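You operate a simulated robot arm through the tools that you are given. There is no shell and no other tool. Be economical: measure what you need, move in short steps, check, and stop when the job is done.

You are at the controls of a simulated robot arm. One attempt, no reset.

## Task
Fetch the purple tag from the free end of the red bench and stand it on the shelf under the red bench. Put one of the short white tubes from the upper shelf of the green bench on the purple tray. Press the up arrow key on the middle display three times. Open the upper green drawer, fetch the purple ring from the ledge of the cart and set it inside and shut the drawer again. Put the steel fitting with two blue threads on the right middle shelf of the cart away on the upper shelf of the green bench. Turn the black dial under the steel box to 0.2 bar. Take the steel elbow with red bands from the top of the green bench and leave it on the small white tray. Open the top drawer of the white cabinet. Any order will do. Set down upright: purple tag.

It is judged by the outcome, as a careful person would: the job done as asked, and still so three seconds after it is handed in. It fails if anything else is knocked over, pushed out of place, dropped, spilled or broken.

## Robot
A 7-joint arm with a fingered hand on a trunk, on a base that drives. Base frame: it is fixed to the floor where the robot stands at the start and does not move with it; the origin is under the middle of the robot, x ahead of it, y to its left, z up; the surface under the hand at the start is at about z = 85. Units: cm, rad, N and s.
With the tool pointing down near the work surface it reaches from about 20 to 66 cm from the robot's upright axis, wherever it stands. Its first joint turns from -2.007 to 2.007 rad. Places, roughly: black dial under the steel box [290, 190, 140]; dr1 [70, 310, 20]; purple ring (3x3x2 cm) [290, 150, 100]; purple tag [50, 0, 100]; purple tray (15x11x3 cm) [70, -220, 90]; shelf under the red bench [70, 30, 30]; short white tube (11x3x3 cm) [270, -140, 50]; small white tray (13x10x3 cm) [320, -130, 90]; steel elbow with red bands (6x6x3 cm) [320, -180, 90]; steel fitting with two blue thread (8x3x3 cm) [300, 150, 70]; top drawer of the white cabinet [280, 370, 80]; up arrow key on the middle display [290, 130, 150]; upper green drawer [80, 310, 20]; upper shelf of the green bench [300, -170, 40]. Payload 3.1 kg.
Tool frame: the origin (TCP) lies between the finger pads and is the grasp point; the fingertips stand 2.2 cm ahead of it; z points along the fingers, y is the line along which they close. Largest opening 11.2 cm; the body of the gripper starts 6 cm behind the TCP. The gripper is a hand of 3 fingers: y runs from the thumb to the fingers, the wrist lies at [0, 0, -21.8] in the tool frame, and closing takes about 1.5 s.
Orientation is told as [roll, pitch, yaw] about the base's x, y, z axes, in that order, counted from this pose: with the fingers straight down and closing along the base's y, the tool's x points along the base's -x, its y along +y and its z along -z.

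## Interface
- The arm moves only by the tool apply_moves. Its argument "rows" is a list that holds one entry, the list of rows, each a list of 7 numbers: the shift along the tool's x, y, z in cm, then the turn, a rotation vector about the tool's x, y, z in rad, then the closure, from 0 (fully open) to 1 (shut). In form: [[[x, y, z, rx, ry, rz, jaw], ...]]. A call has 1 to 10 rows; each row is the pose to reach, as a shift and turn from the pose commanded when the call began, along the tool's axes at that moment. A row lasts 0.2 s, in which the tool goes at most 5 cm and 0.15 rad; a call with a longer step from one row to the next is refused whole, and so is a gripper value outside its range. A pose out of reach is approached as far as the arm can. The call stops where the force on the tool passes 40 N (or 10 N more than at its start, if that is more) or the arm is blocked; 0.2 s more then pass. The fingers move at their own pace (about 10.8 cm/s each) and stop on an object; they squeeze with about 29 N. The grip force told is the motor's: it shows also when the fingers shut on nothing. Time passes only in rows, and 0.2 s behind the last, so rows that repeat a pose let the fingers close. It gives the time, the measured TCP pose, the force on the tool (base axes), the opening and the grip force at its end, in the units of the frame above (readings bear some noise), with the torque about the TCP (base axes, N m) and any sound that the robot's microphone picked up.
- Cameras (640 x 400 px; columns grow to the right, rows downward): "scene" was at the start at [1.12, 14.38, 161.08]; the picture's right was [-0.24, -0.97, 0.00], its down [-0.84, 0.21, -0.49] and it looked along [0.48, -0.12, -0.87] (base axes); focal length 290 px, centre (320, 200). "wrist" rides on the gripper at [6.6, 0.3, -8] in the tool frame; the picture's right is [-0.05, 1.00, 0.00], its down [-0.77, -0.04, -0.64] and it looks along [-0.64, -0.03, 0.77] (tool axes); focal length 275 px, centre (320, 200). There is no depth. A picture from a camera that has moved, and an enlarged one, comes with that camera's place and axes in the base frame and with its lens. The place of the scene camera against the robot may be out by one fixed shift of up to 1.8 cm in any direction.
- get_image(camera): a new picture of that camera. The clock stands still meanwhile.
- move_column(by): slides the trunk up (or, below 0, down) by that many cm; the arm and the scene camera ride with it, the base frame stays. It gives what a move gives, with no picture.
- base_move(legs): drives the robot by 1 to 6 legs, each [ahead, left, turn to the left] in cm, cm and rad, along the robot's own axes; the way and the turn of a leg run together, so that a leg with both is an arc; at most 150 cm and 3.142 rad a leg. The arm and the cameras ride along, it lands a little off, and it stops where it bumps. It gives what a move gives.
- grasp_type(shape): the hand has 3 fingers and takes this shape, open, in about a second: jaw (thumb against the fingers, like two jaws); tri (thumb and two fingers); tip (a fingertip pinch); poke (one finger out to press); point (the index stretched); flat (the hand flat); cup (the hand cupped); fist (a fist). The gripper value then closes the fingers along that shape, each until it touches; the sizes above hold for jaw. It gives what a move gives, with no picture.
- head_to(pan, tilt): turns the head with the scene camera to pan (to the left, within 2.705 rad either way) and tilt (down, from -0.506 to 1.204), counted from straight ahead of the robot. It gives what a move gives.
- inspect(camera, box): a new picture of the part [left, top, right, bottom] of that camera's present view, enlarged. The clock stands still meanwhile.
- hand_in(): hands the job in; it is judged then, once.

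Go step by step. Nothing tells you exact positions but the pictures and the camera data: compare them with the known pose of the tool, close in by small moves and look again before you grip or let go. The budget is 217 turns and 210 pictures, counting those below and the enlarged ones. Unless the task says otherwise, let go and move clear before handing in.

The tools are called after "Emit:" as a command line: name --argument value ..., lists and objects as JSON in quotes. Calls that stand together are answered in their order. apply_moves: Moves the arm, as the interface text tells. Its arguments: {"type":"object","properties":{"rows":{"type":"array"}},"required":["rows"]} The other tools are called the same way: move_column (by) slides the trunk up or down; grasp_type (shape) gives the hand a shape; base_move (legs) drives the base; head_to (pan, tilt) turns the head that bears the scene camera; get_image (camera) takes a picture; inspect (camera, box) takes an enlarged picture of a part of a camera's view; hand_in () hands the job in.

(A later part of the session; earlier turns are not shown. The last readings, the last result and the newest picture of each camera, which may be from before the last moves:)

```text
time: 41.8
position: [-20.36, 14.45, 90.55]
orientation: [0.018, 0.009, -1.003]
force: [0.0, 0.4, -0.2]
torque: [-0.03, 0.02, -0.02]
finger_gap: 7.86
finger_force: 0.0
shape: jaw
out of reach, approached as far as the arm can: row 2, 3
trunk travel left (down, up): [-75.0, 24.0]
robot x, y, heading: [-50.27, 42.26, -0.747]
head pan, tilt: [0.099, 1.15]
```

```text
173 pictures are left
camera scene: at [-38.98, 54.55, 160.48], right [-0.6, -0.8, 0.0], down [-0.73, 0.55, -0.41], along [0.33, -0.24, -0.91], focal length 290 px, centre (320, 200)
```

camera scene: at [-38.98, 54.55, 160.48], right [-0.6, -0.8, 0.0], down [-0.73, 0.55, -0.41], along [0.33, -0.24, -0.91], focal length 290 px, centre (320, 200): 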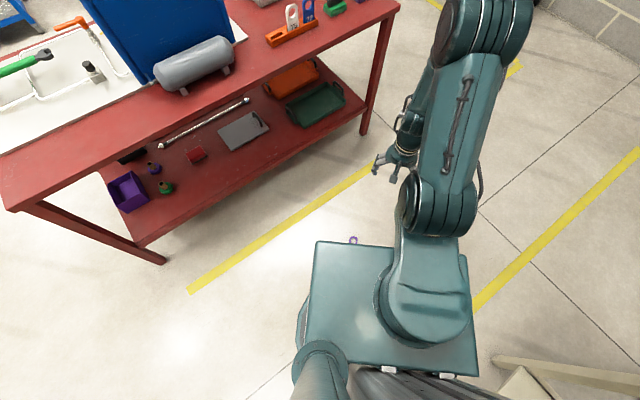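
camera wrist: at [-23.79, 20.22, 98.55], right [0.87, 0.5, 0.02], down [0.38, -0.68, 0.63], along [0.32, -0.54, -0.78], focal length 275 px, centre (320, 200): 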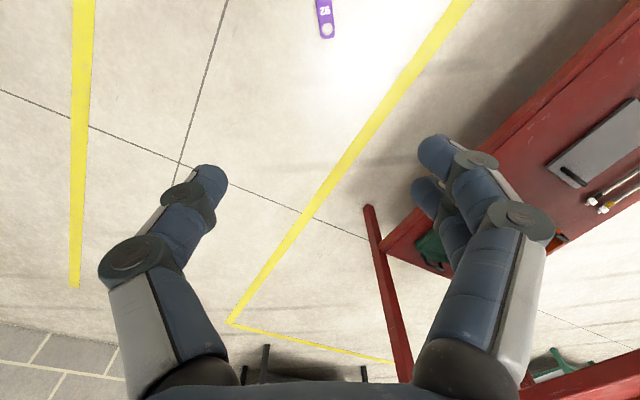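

The trunk step limit is 40. Lowering in two steps, then checking.

Emit:
move_column --by -40

Emit:
move_column --by -20

Emit:
get_image --camera "wrist"

Emit:
get_image --camera "scene"

```text
time: 45.6
position: [-20.38, 14.72, 50.55]
orientation: [0.017, 0.01, -1.005]
force: [0.5, 0.7, 0.2]
torque: [0.01, -0.02, 0.01]
finger_gap: 7.82
finger_force: 0.1
shape: jaw
trunk travel left (down, up): [-35.0, 64.0]
robot x, y, heading: [-50.51, 42.01, -0.739]
head pan, tilt: [0.099, 1.15]
```

```text
time: 47.8
position: [-20.44, 14.68, 30.65]
orientation: [0.019, 0.009, -1.004]
force: [-0.3, 0.6, 0.7]
torque: [-0.03, 0.0, -0.04]
finger_gap: 7.84
finger_force: 0.1
shape: jaw
trunk travel left (down, up): [-15.0, 84.0]
robot x, y, heading: [-50.23, 42.28, -0.745]
head pan, tilt: [0.099, 1.15]
```

```text
172 pictures are left
camera wrist: at [-23.82, 20.29, 38.59], right [0.87, 0.5, 0.02], down [0.38, -0.68, 0.63], along [0.32, -0.54, -0.78], focal length 275 px, centre (320, 200)
```

wrist: 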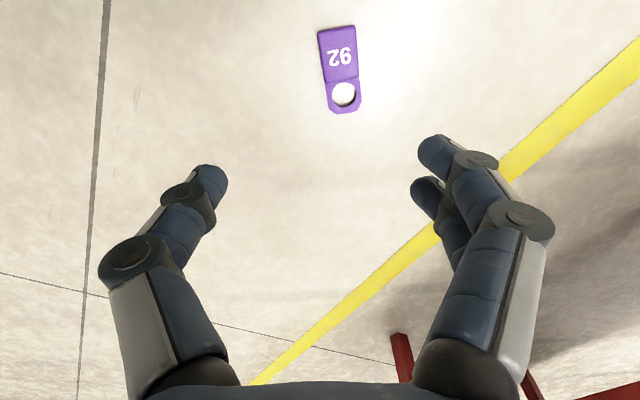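

```text
171 pictures are left
camera scene: at [-39.03, 54.65, 100.47], right [-0.6, -0.8, 0.0], down [-0.73, 0.55, -0.41], along [0.33, -0.24, -0.91], focal length 290 px, centre (320, 200)
```

scene: 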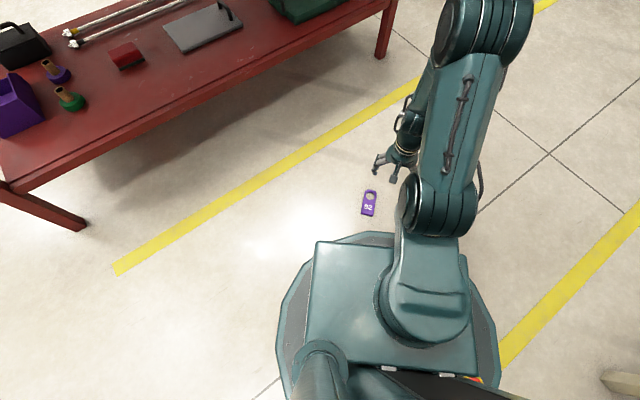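

The tag's centre is at (-16.3, 13.6) with its axis at -50°. I'll align over it and go lower.

Emit:
apply_moves --rows '[[[-1, 1, 4, 0, 0, -0.05, 0.3], [-2, 2, 8, 0, 0, -0.1, 0.3], [-3.1, 2.87, 12, 0, 0, -0.13, 0.3], [-3.1, 2.87, 14, 0, 0, -0.13, 0.3]]]'

Emit:
get_image --camera "wrist"

```text
time: 48.8
position: [-16.25, 14.01, 16.53]
orientation: [0.017, 0.005, -0.873]
force: [-0.1, -0.4, -0.3]
torque: [0.01, -0.01, 0.01]
finger_gap: 7.83
finger_force: 0.2
shape: jaw
trunk travel left (down, up): [-15.0, 84.0]
robot x, y, heading: [-50.58, 41.83, -0.741]
head pan, tilt: [0.099, 1.15]
```

```text
170 pictures are left
camera wrist: at [-20.32, 19.03, 24.59], right [0.8, 0.61, 0.02], down [0.46, -0.62, 0.63], along [0.39, -0.49, -0.78], focal length 275 px, centre (320, 200)
```

wrist: 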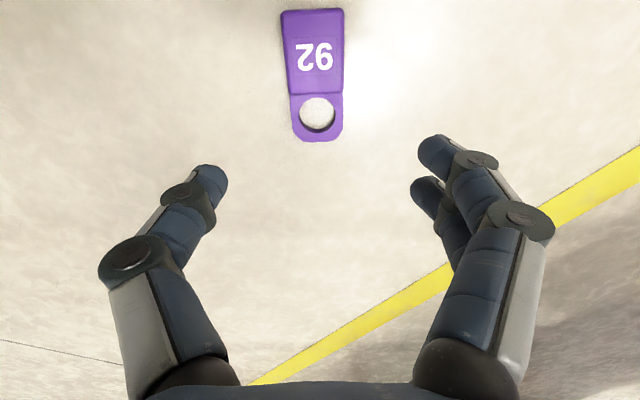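

Centred to within half a centimetre. I'll lower with the trunk, then finish with the arm.

Emit:
move_column --by -12

Emit:
apply_moves --rows '[[[-0.4, -0.15, 0, 0, 0, 0, 0.3], [-0.4, -0.15, 0.8, 0, 0, 0, 0.35], [-0.4, -0.15, 1.6, 0, 0, 0, 0.4]]]'

Emit:
get_image --camera "wrist"

```text
time: 50.3
position: [-16.17, 13.84, 4.73]
orientation: [0.018, 0.006, -0.876]
force: [-0.5, 0.4, 0.1]
torque: [0.03, -0.04, 0.0]
finger_gap: 7.82
finger_force: 0.2
shape: jaw
trunk travel left (down, up): [-3.0, 96.0]
robot x, y, heading: [-50.11, 42.5, -0.74]
head pan, tilt: [0.099, 1.15]
```

```text
time: 51.1
position: [-16.05, 13.45, 3.07]
orientation: [0.018, 0.005, -0.874]
force: [0.1, 0.1, -0.4]
torque: [-0.04, -0.02, -0.03]
finger_gap: 6.78
finger_force: 0.0
shape: jaw
trunk travel left (down, up): [-3.0, 96.0]
robot x, y, heading: [-50.29, 42.06, -0.742]
head pan, tilt: [0.099, 1.15]
```

```text
169 pictures are left
camera wrist: at [-20.14, 18.65, 11.02], right [0.8, 0.6, 0.02], down [0.46, -0.62, 0.63], along [0.39, -0.49, -0.78], focal length 275 px, centre (320, 200)
```

wrist: 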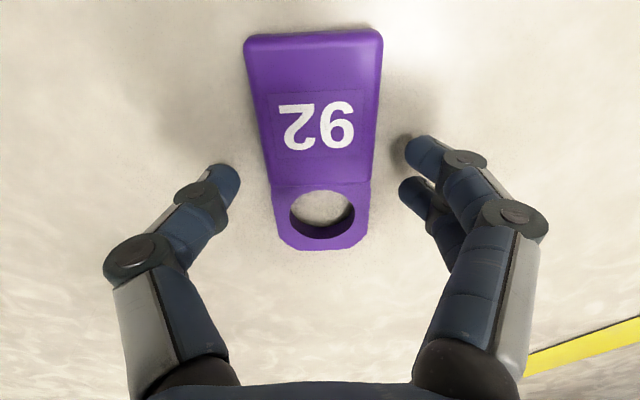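

I'll shift slightly toward the base block so both fingers land on it, lower to near the floor, and close to a moderate setting to avoid squeezing it out.

Emit:
apply_moves --rows '[[[0.8, 0, 0, 0, 0, 0, 0.4], [0.8, 0, 0.6, 0, 0, 0, 0.4], [0.8, 0, 0.6, 0, 0, 0, 0.55], [0.8, 0, 0.6, 0, 0, 0, 0.68], [0.8, 0, 0.6, 0, 0, 0, 0.68], [0.8, 0, 0.6, 0, 0, 0, 0.68]]]'

Emit:
get_image --camera "wrist"

```text
time: 52.5
position: [-16.58, 14.12, 2.32]
orientation: [0.018, 0.003, -0.875]
force: [-0.3, 0.0, 0.5]
torque: [-0.01, 0.02, -0.01]
finger_gap: 3.95
finger_force: 28.6
shape: jaw
trunk travel left (down, up): [-3.0, 96.0]
robot x, y, heading: [-50.27, 42.37, -0.74]
head pan, tilt: [0.099, 1.15]
```

```text
168 pictures are left
camera wrist: at [-20.64, 19.31, 10.38], right [0.8, 0.61, 0.02], down [0.46, -0.62, 0.63], along [0.39, -0.49, -0.78], focal length 275 px, centre (320, 200)
```

wrist: 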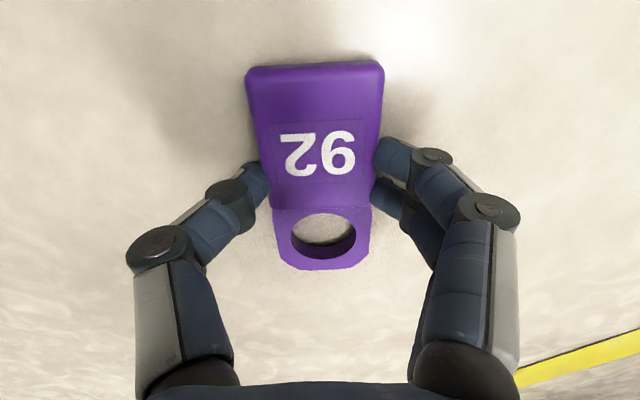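

Solid contact at 3.95 cm. I'll lift gently and watch the gap.

Emit:
apply_moves --rows '[[[0, 0, -0.7, 0, 0, 0, 0.68], [0, 0, -1.5, 0, 0, 0, 0.68], [0, 0, -3, 0, 0, 0, 0.68], [0, 0, -5, 0, 0, 0, 0.68]]]'

Emit:
get_image --camera "wrist"

```text
time: 53.5
position: [-16.58, 14.08, 7.33]
orientation: [0.017, 0.004, -0.873]
force: [0.6, 0.2, 0.1]
torque: [0.06, 0.02, 0.0]
finger_gap: 3.96
finger_force: 29.1
shape: jaw
trunk travel left (down, up): [-3.0, 96.0]
robot x, y, heading: [-50.05, 42.24, -0.744]
head pan, tilt: [0.099, 1.15]
```

```text
167 pictures are left
camera wrist: at [-20.69, 19.23, 15.46], right [0.8, 0.61, 0.02], down [0.46, -0.62, 0.63], along [0.39, -0.49, -0.78], focal length 275 px, centre (320, 200)
```

wrist: 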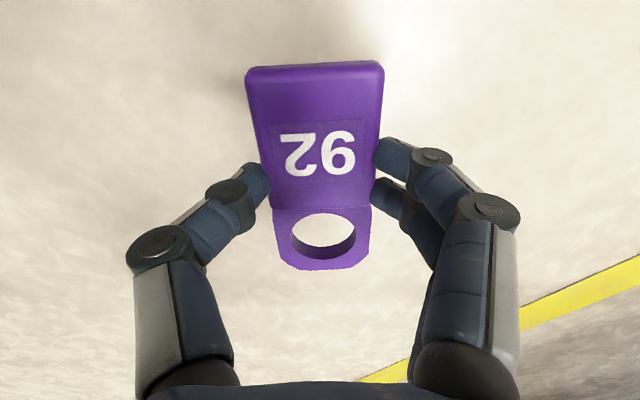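

The hold is stable now. I'll raise the trunk and slowly pitch the hand.

Emit:
move_column --by 34

Emit:
apply_moves --rows '[[[0, 0, 0, 0, -0.1, 0, 0.68], [0, 0, 0, 0, -0.2, 0, 0.68], [0, 0, 0, 0, -0.3, 0, 0.68], [0, 0, 0, 0, -0.4, 0, 0.68], [0, 0, 0, 0, -0.5, 0, 0.68], [0, 0, 0, 0, -0.6, 0, 0.68], [0, 0, 0, 0, -0.7, 0, 0.68], [0, 0, 0, 0, -0.8, 0, 0.68]]]'

Emit:
get_image --camera "wrist"

```text
time: 56.8
position: [-16.55, 14.01, 41.52]
orientation: [0.018, 0.005, -0.874]
force: [-0.5, 0.1, -1.1]
torque: [-0.03, 0.03, 0.02]
finger_gap: 3.96
finger_force: 29.4
shape: jaw
trunk travel left (down, up): [-37.0, 62.0]
robot x, y, heading: [-50.35, 42.26, -0.739]
head pan, tilt: [0.099, 1.15]
```

```text
time: 58.6
position: [-16.62, 14.12, 41.39]
orientation: [0.028, -0.796, -0.891]
force: [0.0, -0.5, 0.4]
torque: [0.0, 0.02, 0.0]
finger_gap: 3.91
finger_force: 29.2
shape: jaw
trunk travel left (down, up): [-37.0, 62.0]
robot x, y, heading: [-50.17, 42.46, -0.745]
head pan, tilt: [0.099, 1.15]
```

```text
166 pictures are left
camera wrist: at [-22.99, 22.26, 42.27], right [0.79, 0.62, 0.05], down [0.01, -0.1, 0.99], along [0.62, -0.78, -0.09], focal length 275 px, centre (320, 200)
```

wrist: 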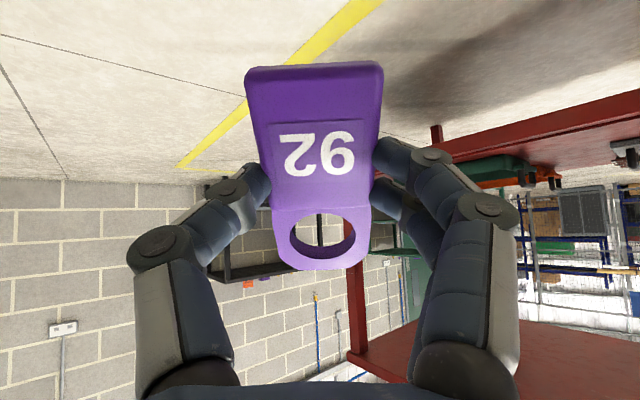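

Still firm. Finishing the pitch to horizontal.

Emit:
apply_moves --rows '[[[0, 0, 0, 0, -0.1, 0, 0.68], [0, 0, 0, 0, -0.2, 0, 0.68], [0, 0, 0, 0, -0.3, 0, 0.68], [0, 0, 0, 0, -0.4, 0, 0.68], [0, 0, 0, 0, -0.5, 0, 0.68], [0, 0, 0, 0, -0.6, 0, 0.68], [0, 0, 0, 0, -0.7, 0, 0.68], [0, 0, 0, 0, -0.775, 0, 0.68]]]'

Emit:
get_image --camera "wrist"

Emit:
get_image --camera "scene"

```text
time: 60.4
position: [-16.66, 14.05, 41.44]
orientation: [1.567, -1.554, -2.443]
force: [-0.1, 0.6, 0.3]
torque: [-0.01, -0.01, -0.01]
finger_gap: 3.9
finger_force: 29.3
shape: jaw
trunk travel left (down, up): [-37.0, 62.0]
robot x, y, heading: [-50.3, 42.59, -0.74]
head pan, tilt: [0.099, 1.15]
```

```text
165 pictures are left
camera wrist: at [-21.44, 20.52, 34.75], right [0.77, 0.64, 0.06], down [-0.45, 0.46, 0.77], along [0.46, -0.62, 0.63], focal length 275 px, centre (320, 200)
```

wrist: 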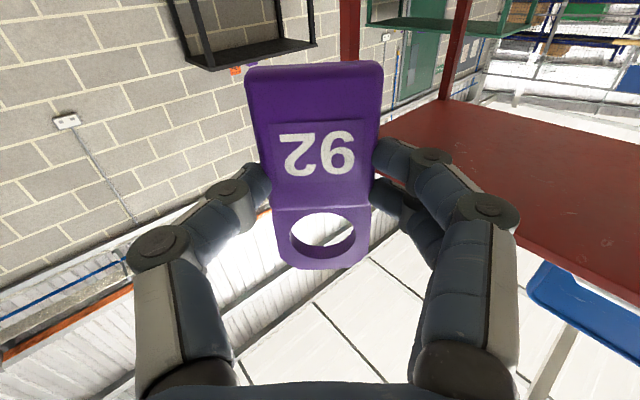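

```text
164 pictures are left
camera scene: at [-39.03, 54.65, 122.47], right [-0.6, -0.8, 0.0], down [-0.73, 0.55, -0.41], along [0.33, -0.24, -0.91], focal length 290 px, centre (320, 200)
```

scene: 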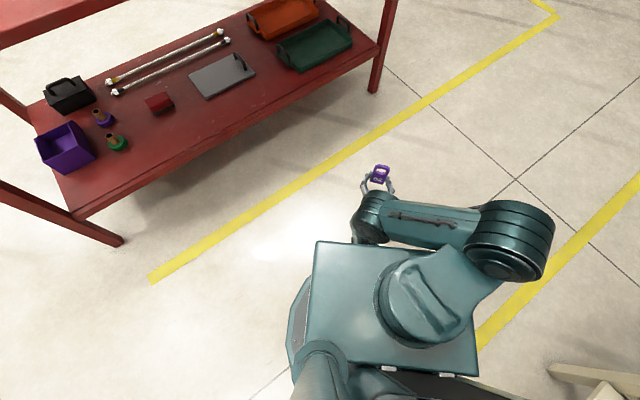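

The tag is upright in the hand. I'll turn the base back to heading 0, facing the shelf, and take pictures to locate the shelf edge.

Emit:
base_move --legs '[[0, 0, 0.743]]'

Emit:
get_image --camera "scene"

Emit:
get_image --camera "wrist"

```text
time: 62.8
position: [-6.43, 44.21, 41.33]
orientation: [1.488, -1.553, -1.62]
force: [1.0, -0.6, 0.0]
torque: [0.03, -0.02, -0.03]
finger_gap: 3.91
finger_force: 29.2
shape: jaw
trunk travel left (down, up): [-37.0, 62.0]
robot x, y, heading: [-50.28, 42.41, 0.002]
head pan, tilt: [0.099, 1.15]
```

```text
163 pictures are left
camera scene: at [-49.77, 58.77, 122.47], right [0.1, -1.0, 0.0], down [-0.91, -0.09, -0.41], along [0.41, 0.04, -0.91], focal length 290 px, centre (320, 200)
```

scene: 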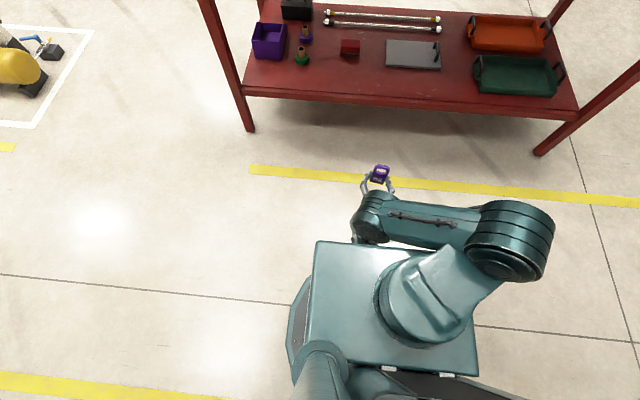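

```text
162 pictures are left
camera wrist: at [-14.4, 45.75, 34.75], right [0.13, 0.99, 0.06], down [-0.64, 0.04, 0.77], along [0.76, -0.14, 0.63], focal length 275 px, centre (320, 200)
```

wrist: 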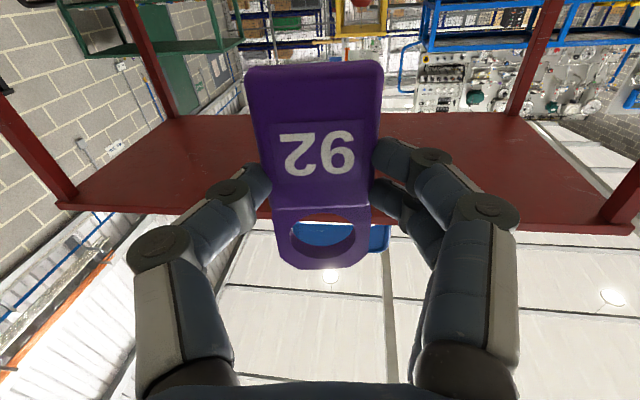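

The shelf edge works out to x≈41 and z≈30. I'll drive forward 50 cm with the tag well above the shelf, then check.

Emit:
base_move --legs '[[50, 0, 0]]'

Emit:
get_image --camera "scene"

Emit:
get_image --camera "wrist"

```text
time: 65.7
position: [43.19, 43.97, 41.4]
orientation: [1.482, -1.553, -1.622]
force: [-0.6, -1.2, -1.1]
torque: [0.02, 0.01, 0.0]
finger_gap: 3.9
finger_force: 28.6
shape: jaw
trunk travel left (down, up): [-37.0, 62.0]
robot x, y, heading: [-0.73, 42.21, -0.002]
head pan, tilt: [0.099, 1.15]
```

```text
161 pictures are left
camera scene: at [-0.11, 58.66, 122.47], right [0.1, -1.0, 0.0], down [-0.91, -0.09, -0.41], along [0.41, 0.04, -0.91], focal length 290 px, centre (320, 200)
```

scene: 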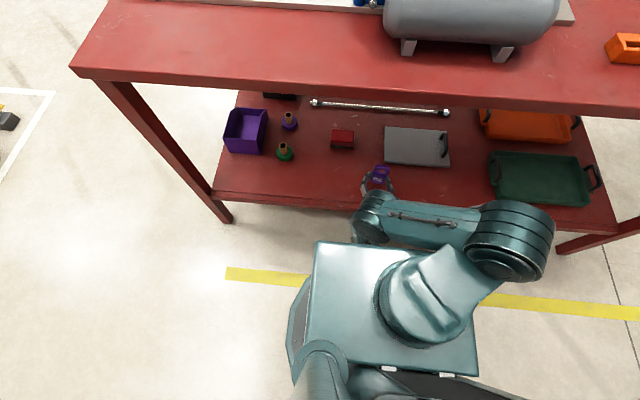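

```text
160 pictures are left
camera wrist: at [35.21, 45.5, 34.75], right [0.14, 0.99, 0.06], down [-0.64, 0.04, 0.77], along [0.76, -0.15, 0.63], focal length 275 px, centre (320, 200)
```

wrist: 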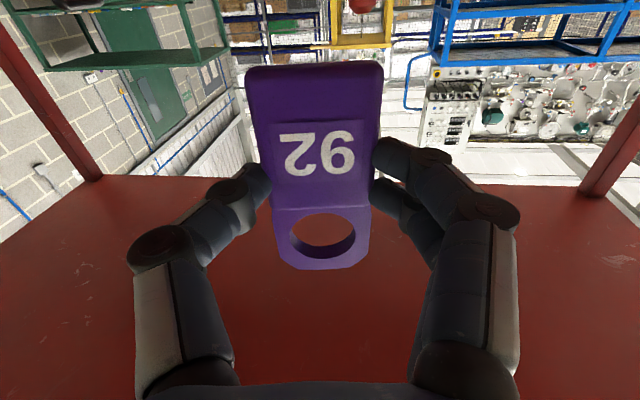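

The edge is confirmed at x≈41. Moving 3.5 cm further in and lowering towards the shelf.

Emit:
apply_moves --rows '[[[0, 0, 1.7, 0, 0, 0, 0.68], [0, 0, 3.5, 0, 0, 0, 0.68], [2, 0, 3.5, 0, 0, 0, 0.68], [4, 0, 3.5, 0, 0, 0, 0.68], [5, 0, 3.5, 0, 0, 0, 0.68]]]'

Emit:
inspect --camera "scene" --box '[300, 130, 460, 230]'

Emit:
get_image --camera "wrist"

```text
time: 66.9
position: [46.56, 43.58, 36.73]
orientation: [1.883, -1.552, -2.023]
force: [-14.9, -2.6, 36.0]
torque: [0.43, 4.07, 0.44]
finger_gap: 3.9
finger_force: 29.2
shape: jaw
trunk travel left (down, up): [-37.0, 62.0]
robot x, y, heading: [-0.99, 42.11, 0.001]
head pan, tilt: [0.099, 1.15]
```

```text
4.00 times, centred on (380, 180) of scene
camera zoom: at [-0.51, 58.62, 122.56], right [0.1, -1.0, 0.0], down [-0.91, -0.09, -0.41], along [0.41, 0.04, -0.91], focal length 1159 px, centre (80, 280)
```

zoom: 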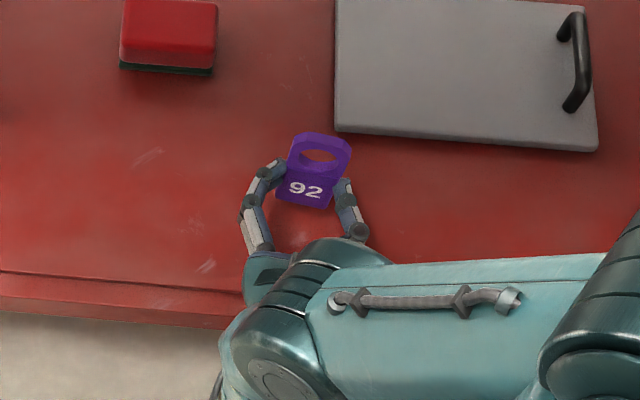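

```text
158 pictures are left
camera wrist: at [38.63, 45.09, 29.99], right [0.14, 0.99, 0.06], down [-0.64, 0.04, 0.77], along [0.76, -0.15, 0.64], focal length 275 px, centre (320, 200)
```

wrist: 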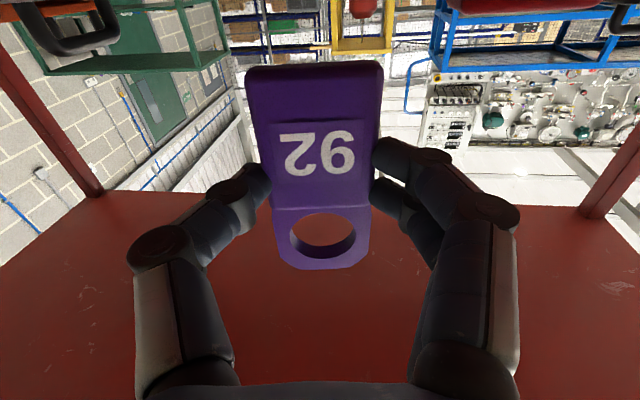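

The camera bracket is touching the shelf lip. I'll raise, pull back about 3 cm so it clears the lip, then lower again.

Emit:
apply_moves --rows '[[[-2.5, 0, 0, 0, 0, 0, 0.68], [-2.5, 0, -3.2, 0, 0, 0, 0.68], [-0.5, 0, -3.2, 0, 0, 0, 0.68], [0.3, 0, -3.2, 0, 0, 0, 0.68]]]'

Emit:
inspect --camera "scene" --box '[300, 130, 460, 230]'

```text
time: 67.9
position: [43.44, 43.91, 36.16]
orientation: [1.487, -1.553, -1.623]
force: [-0.7, 0.1, 0.0]
torque: [-0.02, -0.02, -0.02]
finger_gap: 3.91
finger_force: 28.3
shape: jaw
trunk travel left (down, up): [-37.0, 62.0]
robot x, y, heading: [-0.9, 41.84, -0.005]
head pan, tilt: [0.099, 1.15]
```

```text
4.00 times, centred on (380, 180) of scene
camera zoom: at [-0.1, 58.66, 122.47], right [0.1, -1.0, 0.0], down [-0.91, -0.09, -0.41], along [0.41, 0.04, -0.91], focal length 1159 px, centre (80, 280)
```

zoom: 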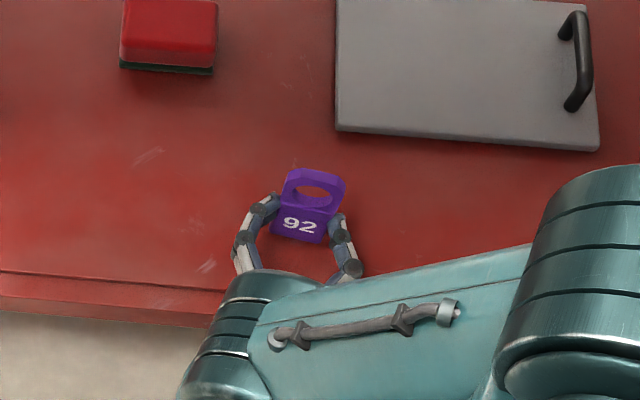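

Clear now. Lowering in small steps.

Emit:
apply_moves --rows '[[[0.4, 0, 0, 0, 0, 0, 0.68], [0.8, 0, 0, 0, 0, 0, 0.68], [1.2, 0, 0, 0, 0, 0, 0.68]]]'

Emit:
apply_moves --rows '[[[0.3, 0, 0, 0, 0, 0, 0.68], [0.6, 0, 0, 0, 0, 0, 0.68]]]'

Emit:
inspect --camera "scene" --box '[300, 130, 460, 230]'

Emit:
get_image --camera "wrist"

```text
time: 68.7
position: [43.41, 44.06, 35.0]
orientation: [1.483, -1.553, -1.619]
force: [1.1, -0.1, -0.1]
torque: [0.02, 0.03, -0.01]
finger_gap: 3.9
finger_force: 29.2
shape: jaw
trunk travel left (down, up): [-37.0, 62.0]
robot x, y, heading: [-1.15, 42.06, -0.0]
head pan, tilt: [0.099, 1.15]
```

```text
time: 69.3
position: [43.48, 44.11, 34.43]
orientation: [1.458, -1.553, -1.597]
force: [0.2, 0.3, -0.4]
torque: [0.03, -0.02, 0.02]
finger_gap: 3.9
finger_force: 28.6
shape: jaw
trunk travel left (down, up): [-37.0, 62.0]
robot x, y, heading: [-0.8, 41.99, -0.003]
head pan, tilt: [0.099, 1.15]
```

```text
4.00 times, centred on (380, 180) of scene
camera zoom: at [-0.11, 58.66, 122.47], right [0.1, -1.0, 0.0], down [-0.91, -0.09, -0.41], along [0.41, 0.04, -0.91], focal length 1159 px, centre (80, 280)
```

zoom: 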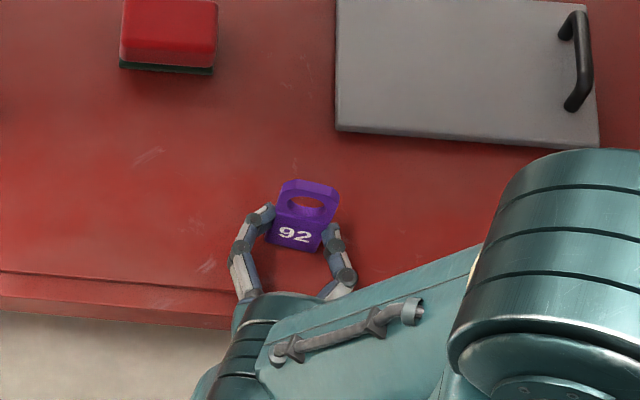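

```text
155 pictures are left
camera wrist: at [35.51, 45.59, 27.67], right [0.14, 0.99, 0.06], down [-0.64, 0.04, 0.77], along [0.76, -0.15, 0.63], focal length 275 px, centre (320, 200)
```

wrist: 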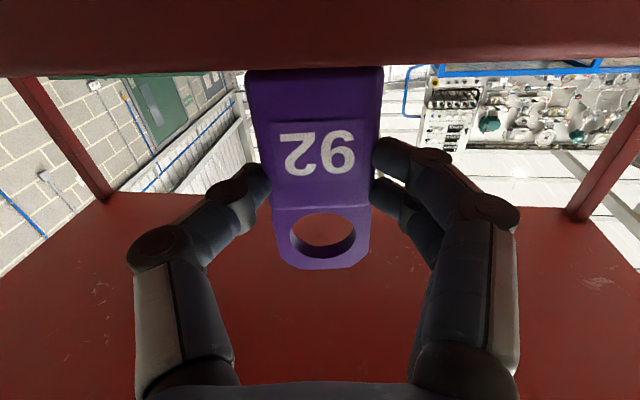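

The wrist view shows the shelf lip just under the tag's bottom edge, with about 1 cm to go. Continuing in small steps.

Emit:
apply_moves --rows '[[[0.25, 0, 0, 0, 0, 0, 0.68], [0.5, 0, 0, 0, 0, 0, 0.68]]]'

Emit:
apply_moves --rows '[[[0.3, 0, 0, 0, 0, 0, 0.68]]]'

Emit:
apply_moves --rows '[[[0.3, 0, 0, 0, 0, 0, 0.68]]]'

Emit:
get_image --camera "wrist"

```text
time: 69.9
position: [43.35, 44.09, 33.83]
orientation: [1.46, -1.552, -1.597]
force: [-0.7, -0.2, -0.1]
torque: [0.01, -0.01, -0.03]
finger_gap: 3.9
finger_force: 28.6
shape: jaw
trunk travel left (down, up): [-37.0, 62.0]
robot x, y, heading: [-1.15, 42.14, -0.0]
head pan, tilt: [0.099, 1.15]
```

```text
time: 70.3
position: [43.36, 44.2, 33.61]
orientation: [1.473, -1.553, -1.61]
force: [0.3, -0.1, -1.0]
torque: [-0.01, 0.02, 0.04]
finger_gap: 3.88
finger_force: 28.7
shape: jaw
trunk travel left (down, up): [-37.0, 62.0]
robot x, y, heading: [-0.85, 42.2, -0.004]
head pan, tilt: [0.099, 1.15]
```

```text
time: 70.7
position: [43.51, 44.2, 33.62]
orientation: [1.481, -1.552, -1.616]
force: [0.5, 0.4, 0.3]
torque: [0.01, 0.0, 0.01]
finger_gap: 3.9
finger_force: 28.9
shape: jaw
trunk travel left (down, up): [-37.0, 62.0]
robot x, y, heading: [-1.01, 42.53, -0.007]
head pan, tilt: [0.099, 1.15]
```

```text
154 pictures are left
camera wrist: at [35.49, 45.62, 26.86], right [0.14, 0.99, 0.06], down [-0.64, 0.04, 0.77], along [0.76, -0.15, 0.63], focal length 275 px, centre (320, 200)
```

wrist: 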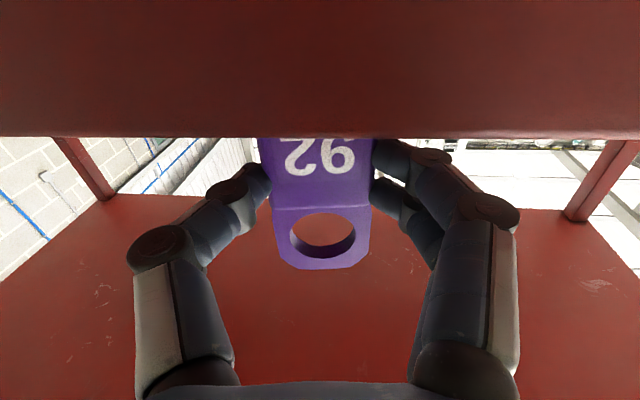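

The last step did not lower the hand. I'll use the trunk for fine lowering.

Emit:
move_column --by -0.4

Emit:
move_column --by -0.3

Emit:
get_image --camera "wrist"

```text
time: 71.2
position: [43.46, 44.18, 33.27]
orientation: [1.655, -1.553, -1.792]
force: [0.9, 1.1, 10.5]
torque: [-0.19, -0.15, 0.0]
finger_gap: 3.9
finger_force: 29.1
shape: jaw
trunk travel left (down, up): [-36.6, 62.4]
robot x, y, heading: [-0.57, 42.07, -0.003]
head pan, tilt: [0.099, 1.15]
```

```text
time: 71.7
position: [43.22, 44.04, 33.07]
orientation: [1.893, -1.551, -2.033]
force: [2.4, 1.1, 30.0]
torque: [-0.18, -0.42, 0.07]
finger_gap: 3.88
finger_force: 29.2
shape: jaw
trunk travel left (down, up): [-36.3, 62.7]
robot x, y, heading: [-0.97, 42.02, -0.004]
head pan, tilt: [0.099, 1.15]
```

```text
153 pictures are left
camera wrist: at [35.51, 45.67, 26.38], right [0.14, 0.99, 0.07], down [-0.64, 0.04, 0.77], along [0.75, -0.15, 0.64], focal length 275 px, centre (320, 200)
```

wrist: 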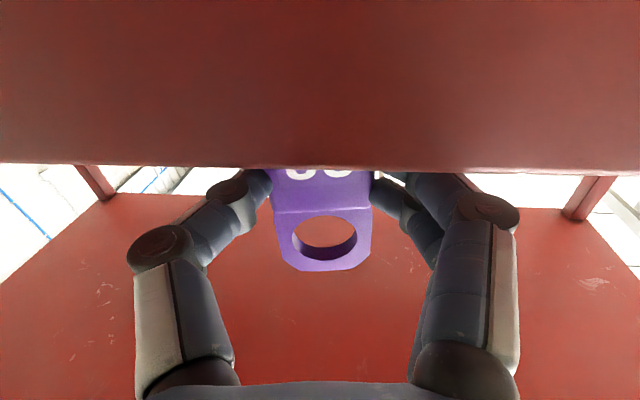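

The tag bottom is on the shelf (vertical force, no torque). I'll relieve slightly and open.

Emit:
move_column --by 0.3

Emit:
apply_moves --rows '[[[0, 0, 0, 0, 0, 0, 0.64], [0, 0, 0, 0, 0, 0, 0.6], [0, 0, 0, 0, 0, 0, 0.55], [0, 0, 0, 0, 0, 0, 0.5], [0, 0, 0, 0, 0, 0, 0.4], [0, 0, 0, 0, 0, 0, 0.4]]]'

Emit:
get_image --camera "wrist"

Emit:
inspect --camera "scene" --box '[300, 130, 460, 230]'

```text
time: 72.2
position: [43.39, 44.14, 33.18]
orientation: [1.59, -1.555, -1.729]
force: [1.3, 2.7, 16.7]
torque: [-0.2, -0.22, 0.05]
finger_gap: 3.86
finger_force: 28.6
shape: jaw
trunk travel left (down, up): [-36.6, 62.4]
robot x, y, heading: [-0.66, 41.96, -0.005]
head pan, tilt: [0.099, 1.15]
```

```text
time: 73.7
position: [43.4, 44.08, 33.12]
orientation: [1.478, -1.552, -1.616]
force: [-0.1, -0.2, 0.5]
torque: [-0.01, 0.0, -0.01]
finger_gap: 6.68
finger_force: 0.1
shape: jaw
trunk travel left (down, up): [-36.6, 62.4]
robot x, y, heading: [-1.1, 42.53, -0.003]
head pan, tilt: [0.099, 1.15]
```

```text
152 pictures are left
camera wrist: at [35.49, 45.62, 26.46], right [0.14, 0.99, 0.06], down [-0.64, 0.04, 0.77], along [0.76, -0.15, 0.63], focal length 275 px, centre (320, 200)
```

wrist: 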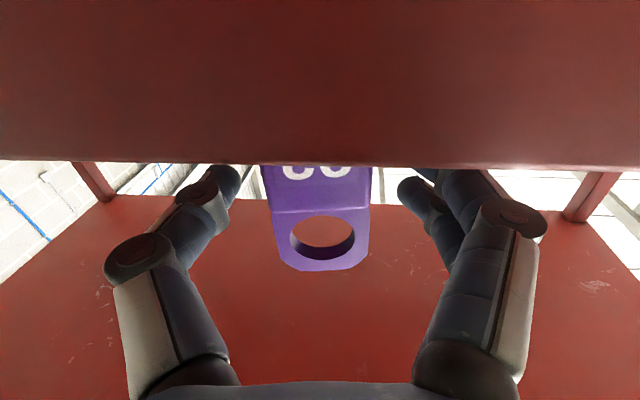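

```text
4.00 times, centred on (380, 180) of scene
camera zoom: at [-0.12, 58.66, 122.07], right [0.1, -1.0, 0.0], down [-0.91, -0.09, -0.41], along [0.41, 0.04, -0.91], focal length 1159 px, centre (80, 280)
```

zoom: 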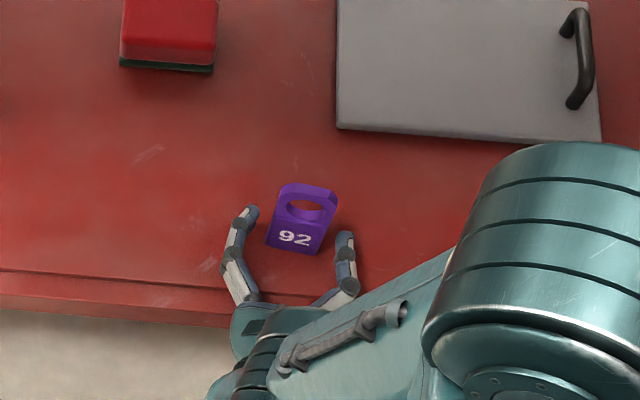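

The tag stands on its own. Retracting straight back, then backing the base away.

Emit:
apply_moves --rows '[[[0, 0, -1.5, 0, 0, 0, 0.35], [0, 0, -3, 0, 0, 0, 0.3], [0, 0, -5, 0, 0, 0, 0.2]]]'

Emit:
base_move --legs '[[-55, 0, 0]]'

Emit:
get_image --camera "scene"

```text
time: 74.5
position: [38.47, 38.21, 33.18]
orientation: [1.423, -1.55, -1.884]
force: [-0.1, 0.2, 0.3]
torque: [0.03, 0.01, -0.02]
finger_gap: 8.94
finger_force: 0.0
shape: jaw
trunk travel left (down, up): [-36.6, 62.4]
robot x, y, heading: [-0.87, 42.16, -0.004]
head pan, tilt: [0.099, 1.15]
stopped in row 3: the arm was blocked; the commanded pose is now the measured one
```

```text
time: 77.7
position: [-17.09, 38.5, 33.08]
orientation: [1.425, -1.548, -1.885]
force: [-0.3, 0.6, -0.4]
torque: [0.03, -0.01, 0.0]
finger_gap: 8.96
finger_force: 0.0
shape: jaw
trunk travel left (down, up): [-36.6, 62.4]
robot x, y, heading: [-56.08, 42.59, -0.004]
head pan, tilt: [0.099, 1.15]
```

```text
150 pictures are left
camera scene: at [-55.58, 58.88, 122.07], right [0.1, -1.0, 0.0], down [-0.91, -0.09, -0.41], along [0.41, 0.04, -0.91], focal length 290 px, centre (320, 200)
```

scene: 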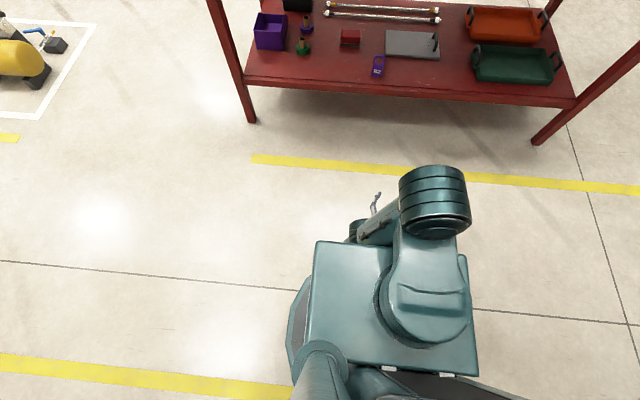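

The retraction drifted sideways, so I'll check that the tag still stands.

Emit:
inspect --camera "scene" --box '[300, 30, 460, 130]'

```text
4.00 times, centred on (380, 80) of scene
camera zoom: at [-55.58, 58.88, 122.07], right [0.1, -1.0, 0.0], down [-0.91, -0.09, -0.41], along [0.41, 0.04, -0.91], focal length 1159 px, centre (80, 680)
```

zoom: 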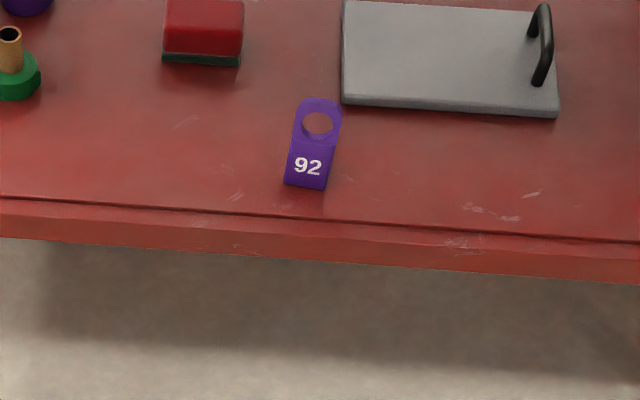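

The tag stands upright on the shelf; that part is done. I'll restore the arm to a neutral tool-down pose and raise the trunk for travel.

Emit:
apply_moves --rows '[[[0, 1, 3, -0.12, 0, 0, 0.2], [0, 2, 5, -0.24, 0, 0, 0.2], [0, 3, 7, -0.36, 0, 0, 0.2], [0, 4, 8, -0.46, 0, 0, 0.2]]]'

Emit:
apply_moves --rows '[[[0, 0, 0, 0, 0.14, 0, 0.2], [0, 0, 0, 0, 0.28, 0, 0.2], [0, 0, 0, 0, 0.42, 0, 0.2], [0, 0, 0, 0, 0.56, 0, 0.2], [0, 0, 0, 0, 0.7, 0, 0.2], [0, 0, 0, 0, 0.84, 0, 0.2], [0, 0, 0, 0, 0.98, 0, 0.2], [0, 0, 0, 0, 1.12, 0, 0.2], [0, 0, 0, 0, 1.26, 0, 0.2], [0, 0, 0, 0, 1.4, 0, 0.2]]]'

Emit:
move_column --by 36

Emit:
head_to --pan 1.5 --tilt 0.45

Emit:
get_image --camera "scene"

```text
time: 78.7
position: [-8.09, 38.52, 33.26]
orientation: [1.802, -1.551, -1.8]
force: [-0.3, -0.5, -0.3]
torque: [0.01, -0.01, -0.01]
finger_gap: 8.96
finger_force: 0.0
shape: jaw
trunk travel left (down, up): [-36.6, 62.4]
robot x, y, heading: [-56.11, 42.2, -0.001]
head pan, tilt: [0.099, 1.15]
```

```text
time: 80.9
position: [-8.04, 38.57, 33.13]
orientation: [0.019, -0.176, -0.002]
force: [0.5, -0.3, 0.0]
torque: [0.03, 0.0, -0.03]
finger_gap: 8.94
finger_force: 0.0
shape: jaw
trunk travel left (down, up): [-36.6, 62.4]
robot x, y, heading: [-56.12, 42.08, -0.003]
head pan, tilt: [0.099, 1.15]
```

```text
time: 84.4
position: [-8.09, 38.54, 69.11]
orientation: [0.02, -0.176, -0.001]
force: [-0.2, -0.3, -0.2]
torque: [0.03, -0.01, 0.02]
finger_gap: 8.96
finger_force: 0.1
shape: jaw
trunk travel left (down, up): [-72.6, 26.4]
robot x, y, heading: [-56.06, 42.22, -0.001]
head pan, tilt: [0.099, 1.15]
```

```text
time: 85.9
position: [-8.08, 38.57, 69.12]
orientation: [0.018, -0.177, -0.002]
force: [-0.3, 0.0, 0.4]
torque: [-0.01, 0.02, 0.01]
finger_gap: 8.96
finger_force: 0.1
shape: jaw
trunk travel left (down, up): [-72.6, 26.4]
robot x, y, heading: [-56.37, 42.13, -0.003]
head pan, tilt: [1.499, 0.45]
```

```text
148 pictures are left
camera scene: at [-60.8, 67.47, 163.6], right [1.0, -0.08, 0.0], down [-0.03, -0.43, -0.9], along [0.07, 0.9, -0.44], focal length 290 px, centre (320, 200)
```

scene: 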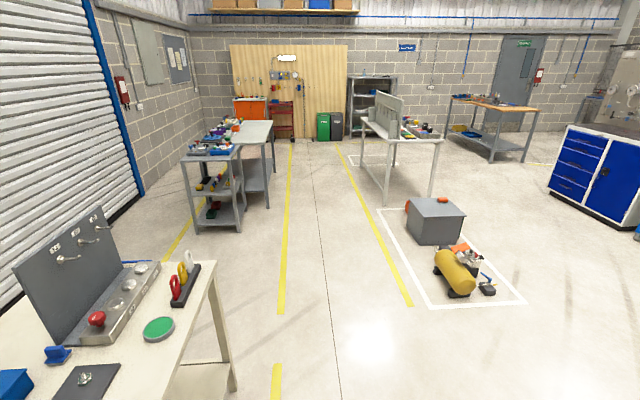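

Checking the grey box near (75, 310), where the drawers should be.

Emit:
inspect --camera "scene" --box '[370, 180, 530, 310]'

Emit:
inspect --camera "scene" --box '[340, 70, 480, 210]'

```text
3.08 times, centred on (450, 245) of scene
camera zoom: at [-60.8, 67.47, 163.6], right [1.0, -0.08, 0.0], down [-0.03, -0.43, -0.9], along [0.07, 0.9, -0.44], focal length 891 px, centre (-80, 62)
```

zoom: 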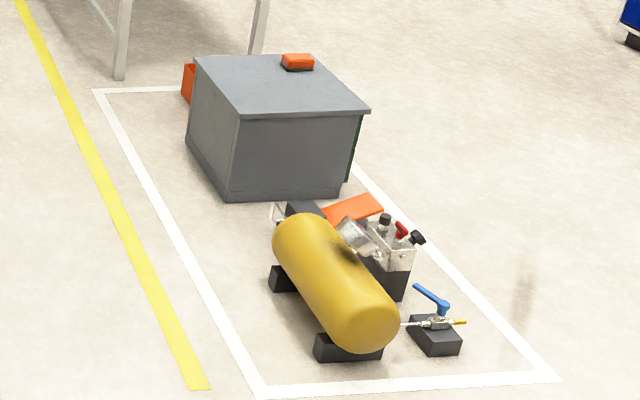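

```text
2.86 times, centred on (410, 140) of scene
camera zoom: at [-60.8, 67.47, 163.6], right [1.0, -0.08, 0.0], down [-0.03, -0.43, -0.9], along [0.07, 0.9, -0.44], focal length 828 px, centre (63, 371)
```

zoom: 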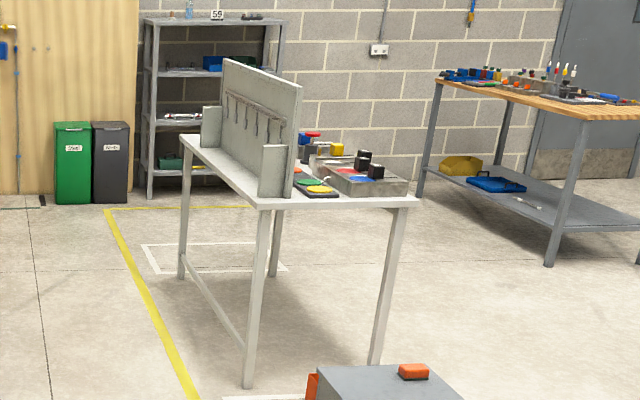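

The grey box's drawers face +x. I'll drive around, between the red bench and the compressor, to the aisle at x≈170.

Emit:
base_move --legs '[[10, 116, 0], [150, 2, 0], [66, 0, 0]]'

Emit:
head_to --pan 2.1 --tilt 0.5

Emit:
get_image --camera "scene"

Emit:
head_to --pan 0.2 --tilt 0.3

Emit:
get_image --camera "scene"

```text
refused: leg 2 is longer than a leg can be; nothing moved
```

```text
time: 86.9
position: [-8.11, 38.66, 69.11]
orientation: [0.018, -0.176, -0.002]
force: [0.1, 0.6, 0.2]
torque: [-0.01, 0.0, 0.0]
finger_gap: 8.93
finger_force: 0.0
shape: jaw
trunk travel left (down, up): [-72.6, 26.4]
robot x, y, heading: [-56.03, 42.4, -0.003]
head pan, tilt: [2.1, 0.499]
```

```text
145 pictures are left
camera scene: at [-66.05, 66.18, 163.15], right [0.87, 0.5, 0.0], down [0.24, -0.41, -0.88], along [-0.44, 0.76, -0.48], focal length 290 px, centre (320, 200)
```

scene: 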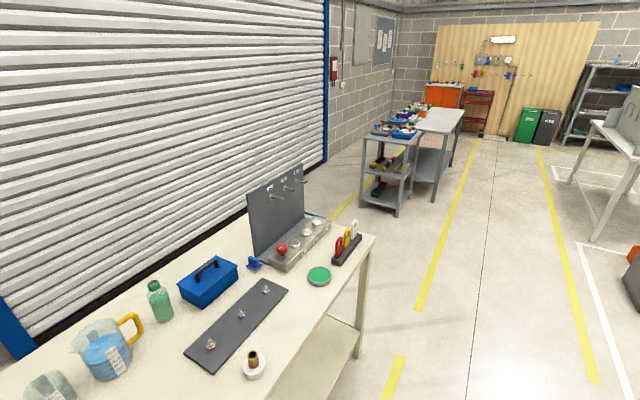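

```text
time: 88.8
position: [-8.11, 38.66, 69.09]
orientation: [0.019, -0.176, -0.001]
force: [0.5, 1.3, -0.9]
torque: [-0.01, -0.02, 0.01]
finger_gap: 8.93
finger_force: 0.1
shape: jaw
trunk travel left (down, up): [-72.6, 26.4]
robot x, y, heading: [-56.18, 42.39, -0.005]
head pan, tilt: [0.201, 0.3]
```

```text
144 pictures are left
camera scene: at [-52.34, 60.14, 164.99], right [0.2, -0.98, 0.0], down [-0.29, -0.06, -0.96], along [0.94, 0.19, -0.3], focal length 290 px, centre (320, 200)
```

scene: 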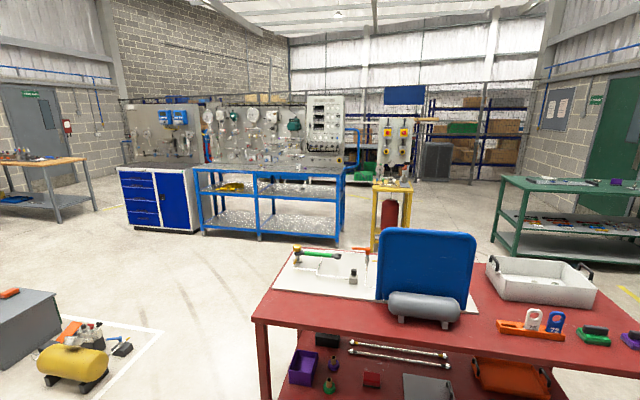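

Good overview. Driving with shorter legs.

Emit:
base_move --legs '[[10, 116, 0], [110, 0, 0], [110, 0, 0]]'

Emit:
head_to --pan 2.1 --tilt 0.5

Emit:
get_image --camera "scene"

Emit:
head_to --pan 0.2 --tilt 0.3

Emit:
get_image --camera "scene"

```text
time: 105.1
position: [221.5, 151.86, 69.18]
orientation: [0.019, -0.176, -0.013]
force: [-0.6, 0.7, 0.6]
torque: [-0.02, 0.01, -0.03]
finger_gap: 8.93
finger_force: 0.0
shape: jaw
trunk travel left (down, up): [-72.6, 26.4]
robot x, y, heading: [173.16, 156.03, -0.012]
head pan, tilt: [0.201, 0.3]
```

```text
time: 107.0
position: [221.58, 151.86, 69.06]
orientation: [0.02, -0.177, -0.013]
force: [0.8, 0.3, -0.4]
torque: [0.01, 0.02, 0.01]
finger_gap: 8.98
finger_force: 0.0
shape: jaw
trunk travel left (down, up): [-72.6, 26.4]
robot x, y, heading: [173.52, 156.07, -0.011]
head pan, tilt: [2.1, 0.499]
```

```text
143 pictures are left
camera scene: at [163.73, 180.03, 163.15], right [0.87, 0.49, 0.0], down [0.24, -0.42, -0.88], along [-0.43, 0.76, -0.48], focal length 290 px, centre (320, 200)
```

scene: 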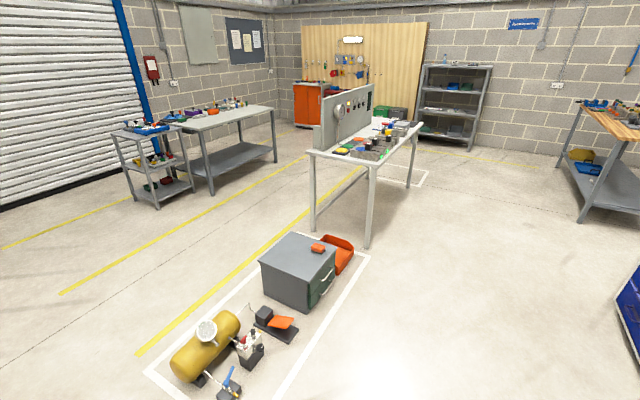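

```text
time: 108.9
position: [221.45, 151.94, 68.96]
orientation: [0.019, -0.176, -0.011]
force: [0.5, -0.5, -0.3]
torque: [-0.01, -0.01, -0.01]
finger_gap: 8.94
finger_force: 0.1
shape: jaw
trunk travel left (down, up): [-72.6, 26.4]
robot x, y, heading: [173.27, 156.03, -0.012]
head pan, tilt: [0.201, 0.3]
```

```text
142 pictures are left
camera scene: at [177.38, 173.87, 164.99], right [0.19, -0.98, 0.0], down [-0.29, -0.06, -0.96], along [0.94, 0.18, -0.3], focal length 290 px, centre (320, 200)
```

scene: 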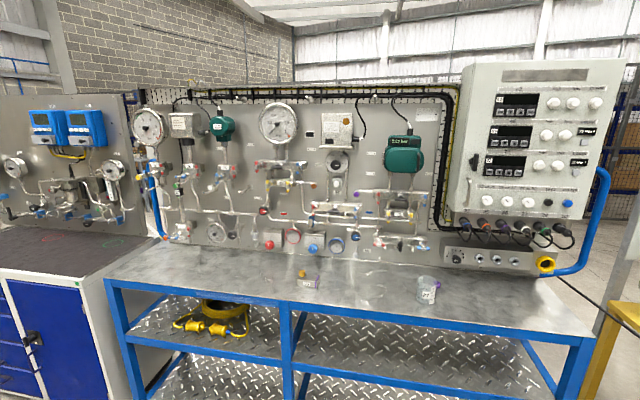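

I'm now facing the cart. I'll zoom on the display, the dial, the ledge and the shelf.

Emit:
inspect --camera "scene" --box '[440, 60, 640, 220]'

Emit:
inspect --camera "scene" --box '[240, 90, 440, 250]'

Emit:
inspect --camera "scene" --box '[260, 230, 580, 400]'

Emit:
inspect --camera "scene" --box '[120, 90, 280, 250]'

```text
2.50 times, centred on (540, 140) of scene
camera zoom: at [177.38, 173.87, 164.99], right [0.19, -0.98, 0.0], down [-0.29, -0.06, -0.96], along [0.94, 0.18, -0.3], focal length 724 px, centre (-230, 350)
```

zoom: 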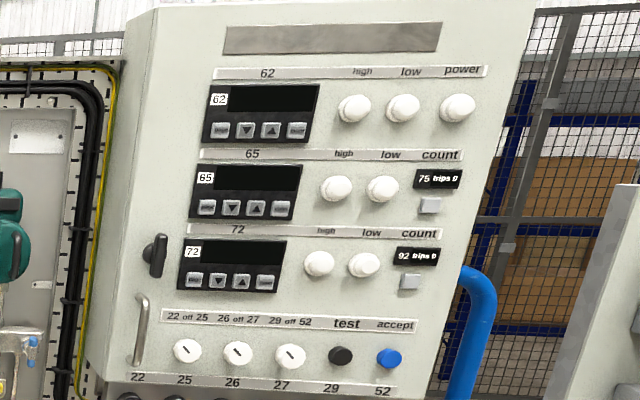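

```text
2.50 times, centred on (340, 170) of scene
camera zoom: at [177.38, 173.87, 164.99], right [0.19, -0.98, 0.0], down [-0.29, -0.06, -0.96], along [0.94, 0.18, -0.3], focal length 724 px, centre (270, 275)
```

zoom: 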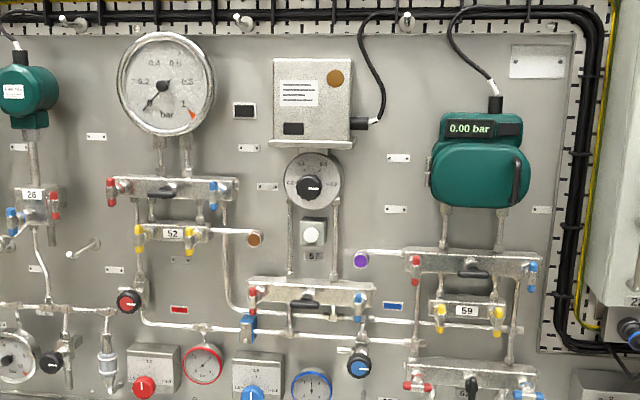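

```text
2.00 times, centred on (420, 315) of scene
camera zoom: at [177.38, 173.87, 164.99], right [0.19, -0.98, 0.0], down [-0.29, -0.06, -0.96], along [0.94, 0.18, -0.3], focal length 579 px, centre (120, -30)
```

zoom: 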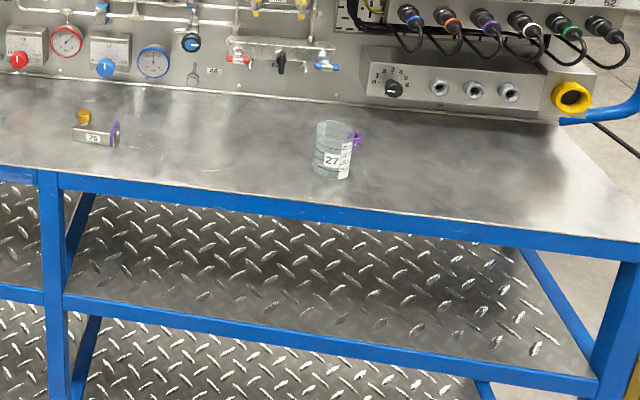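

```text
2.50 times, centred on (200, 170) of scene
camera zoom: at [177.38, 173.87, 164.99], right [0.19, -0.98, 0.0], down [-0.29, -0.06, -0.96], along [0.94, 0.18, -0.3], focal length 724 px, centre (620, 275)
```

zoom: 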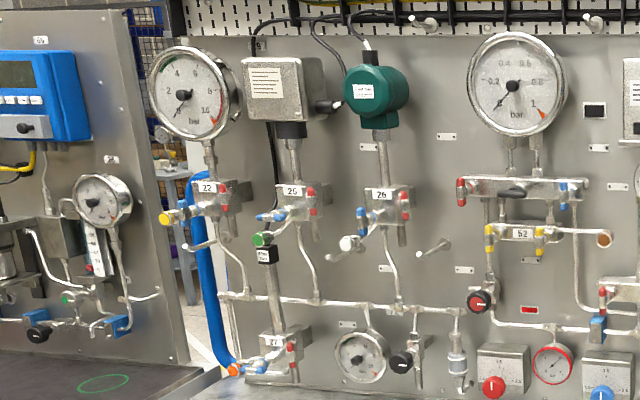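

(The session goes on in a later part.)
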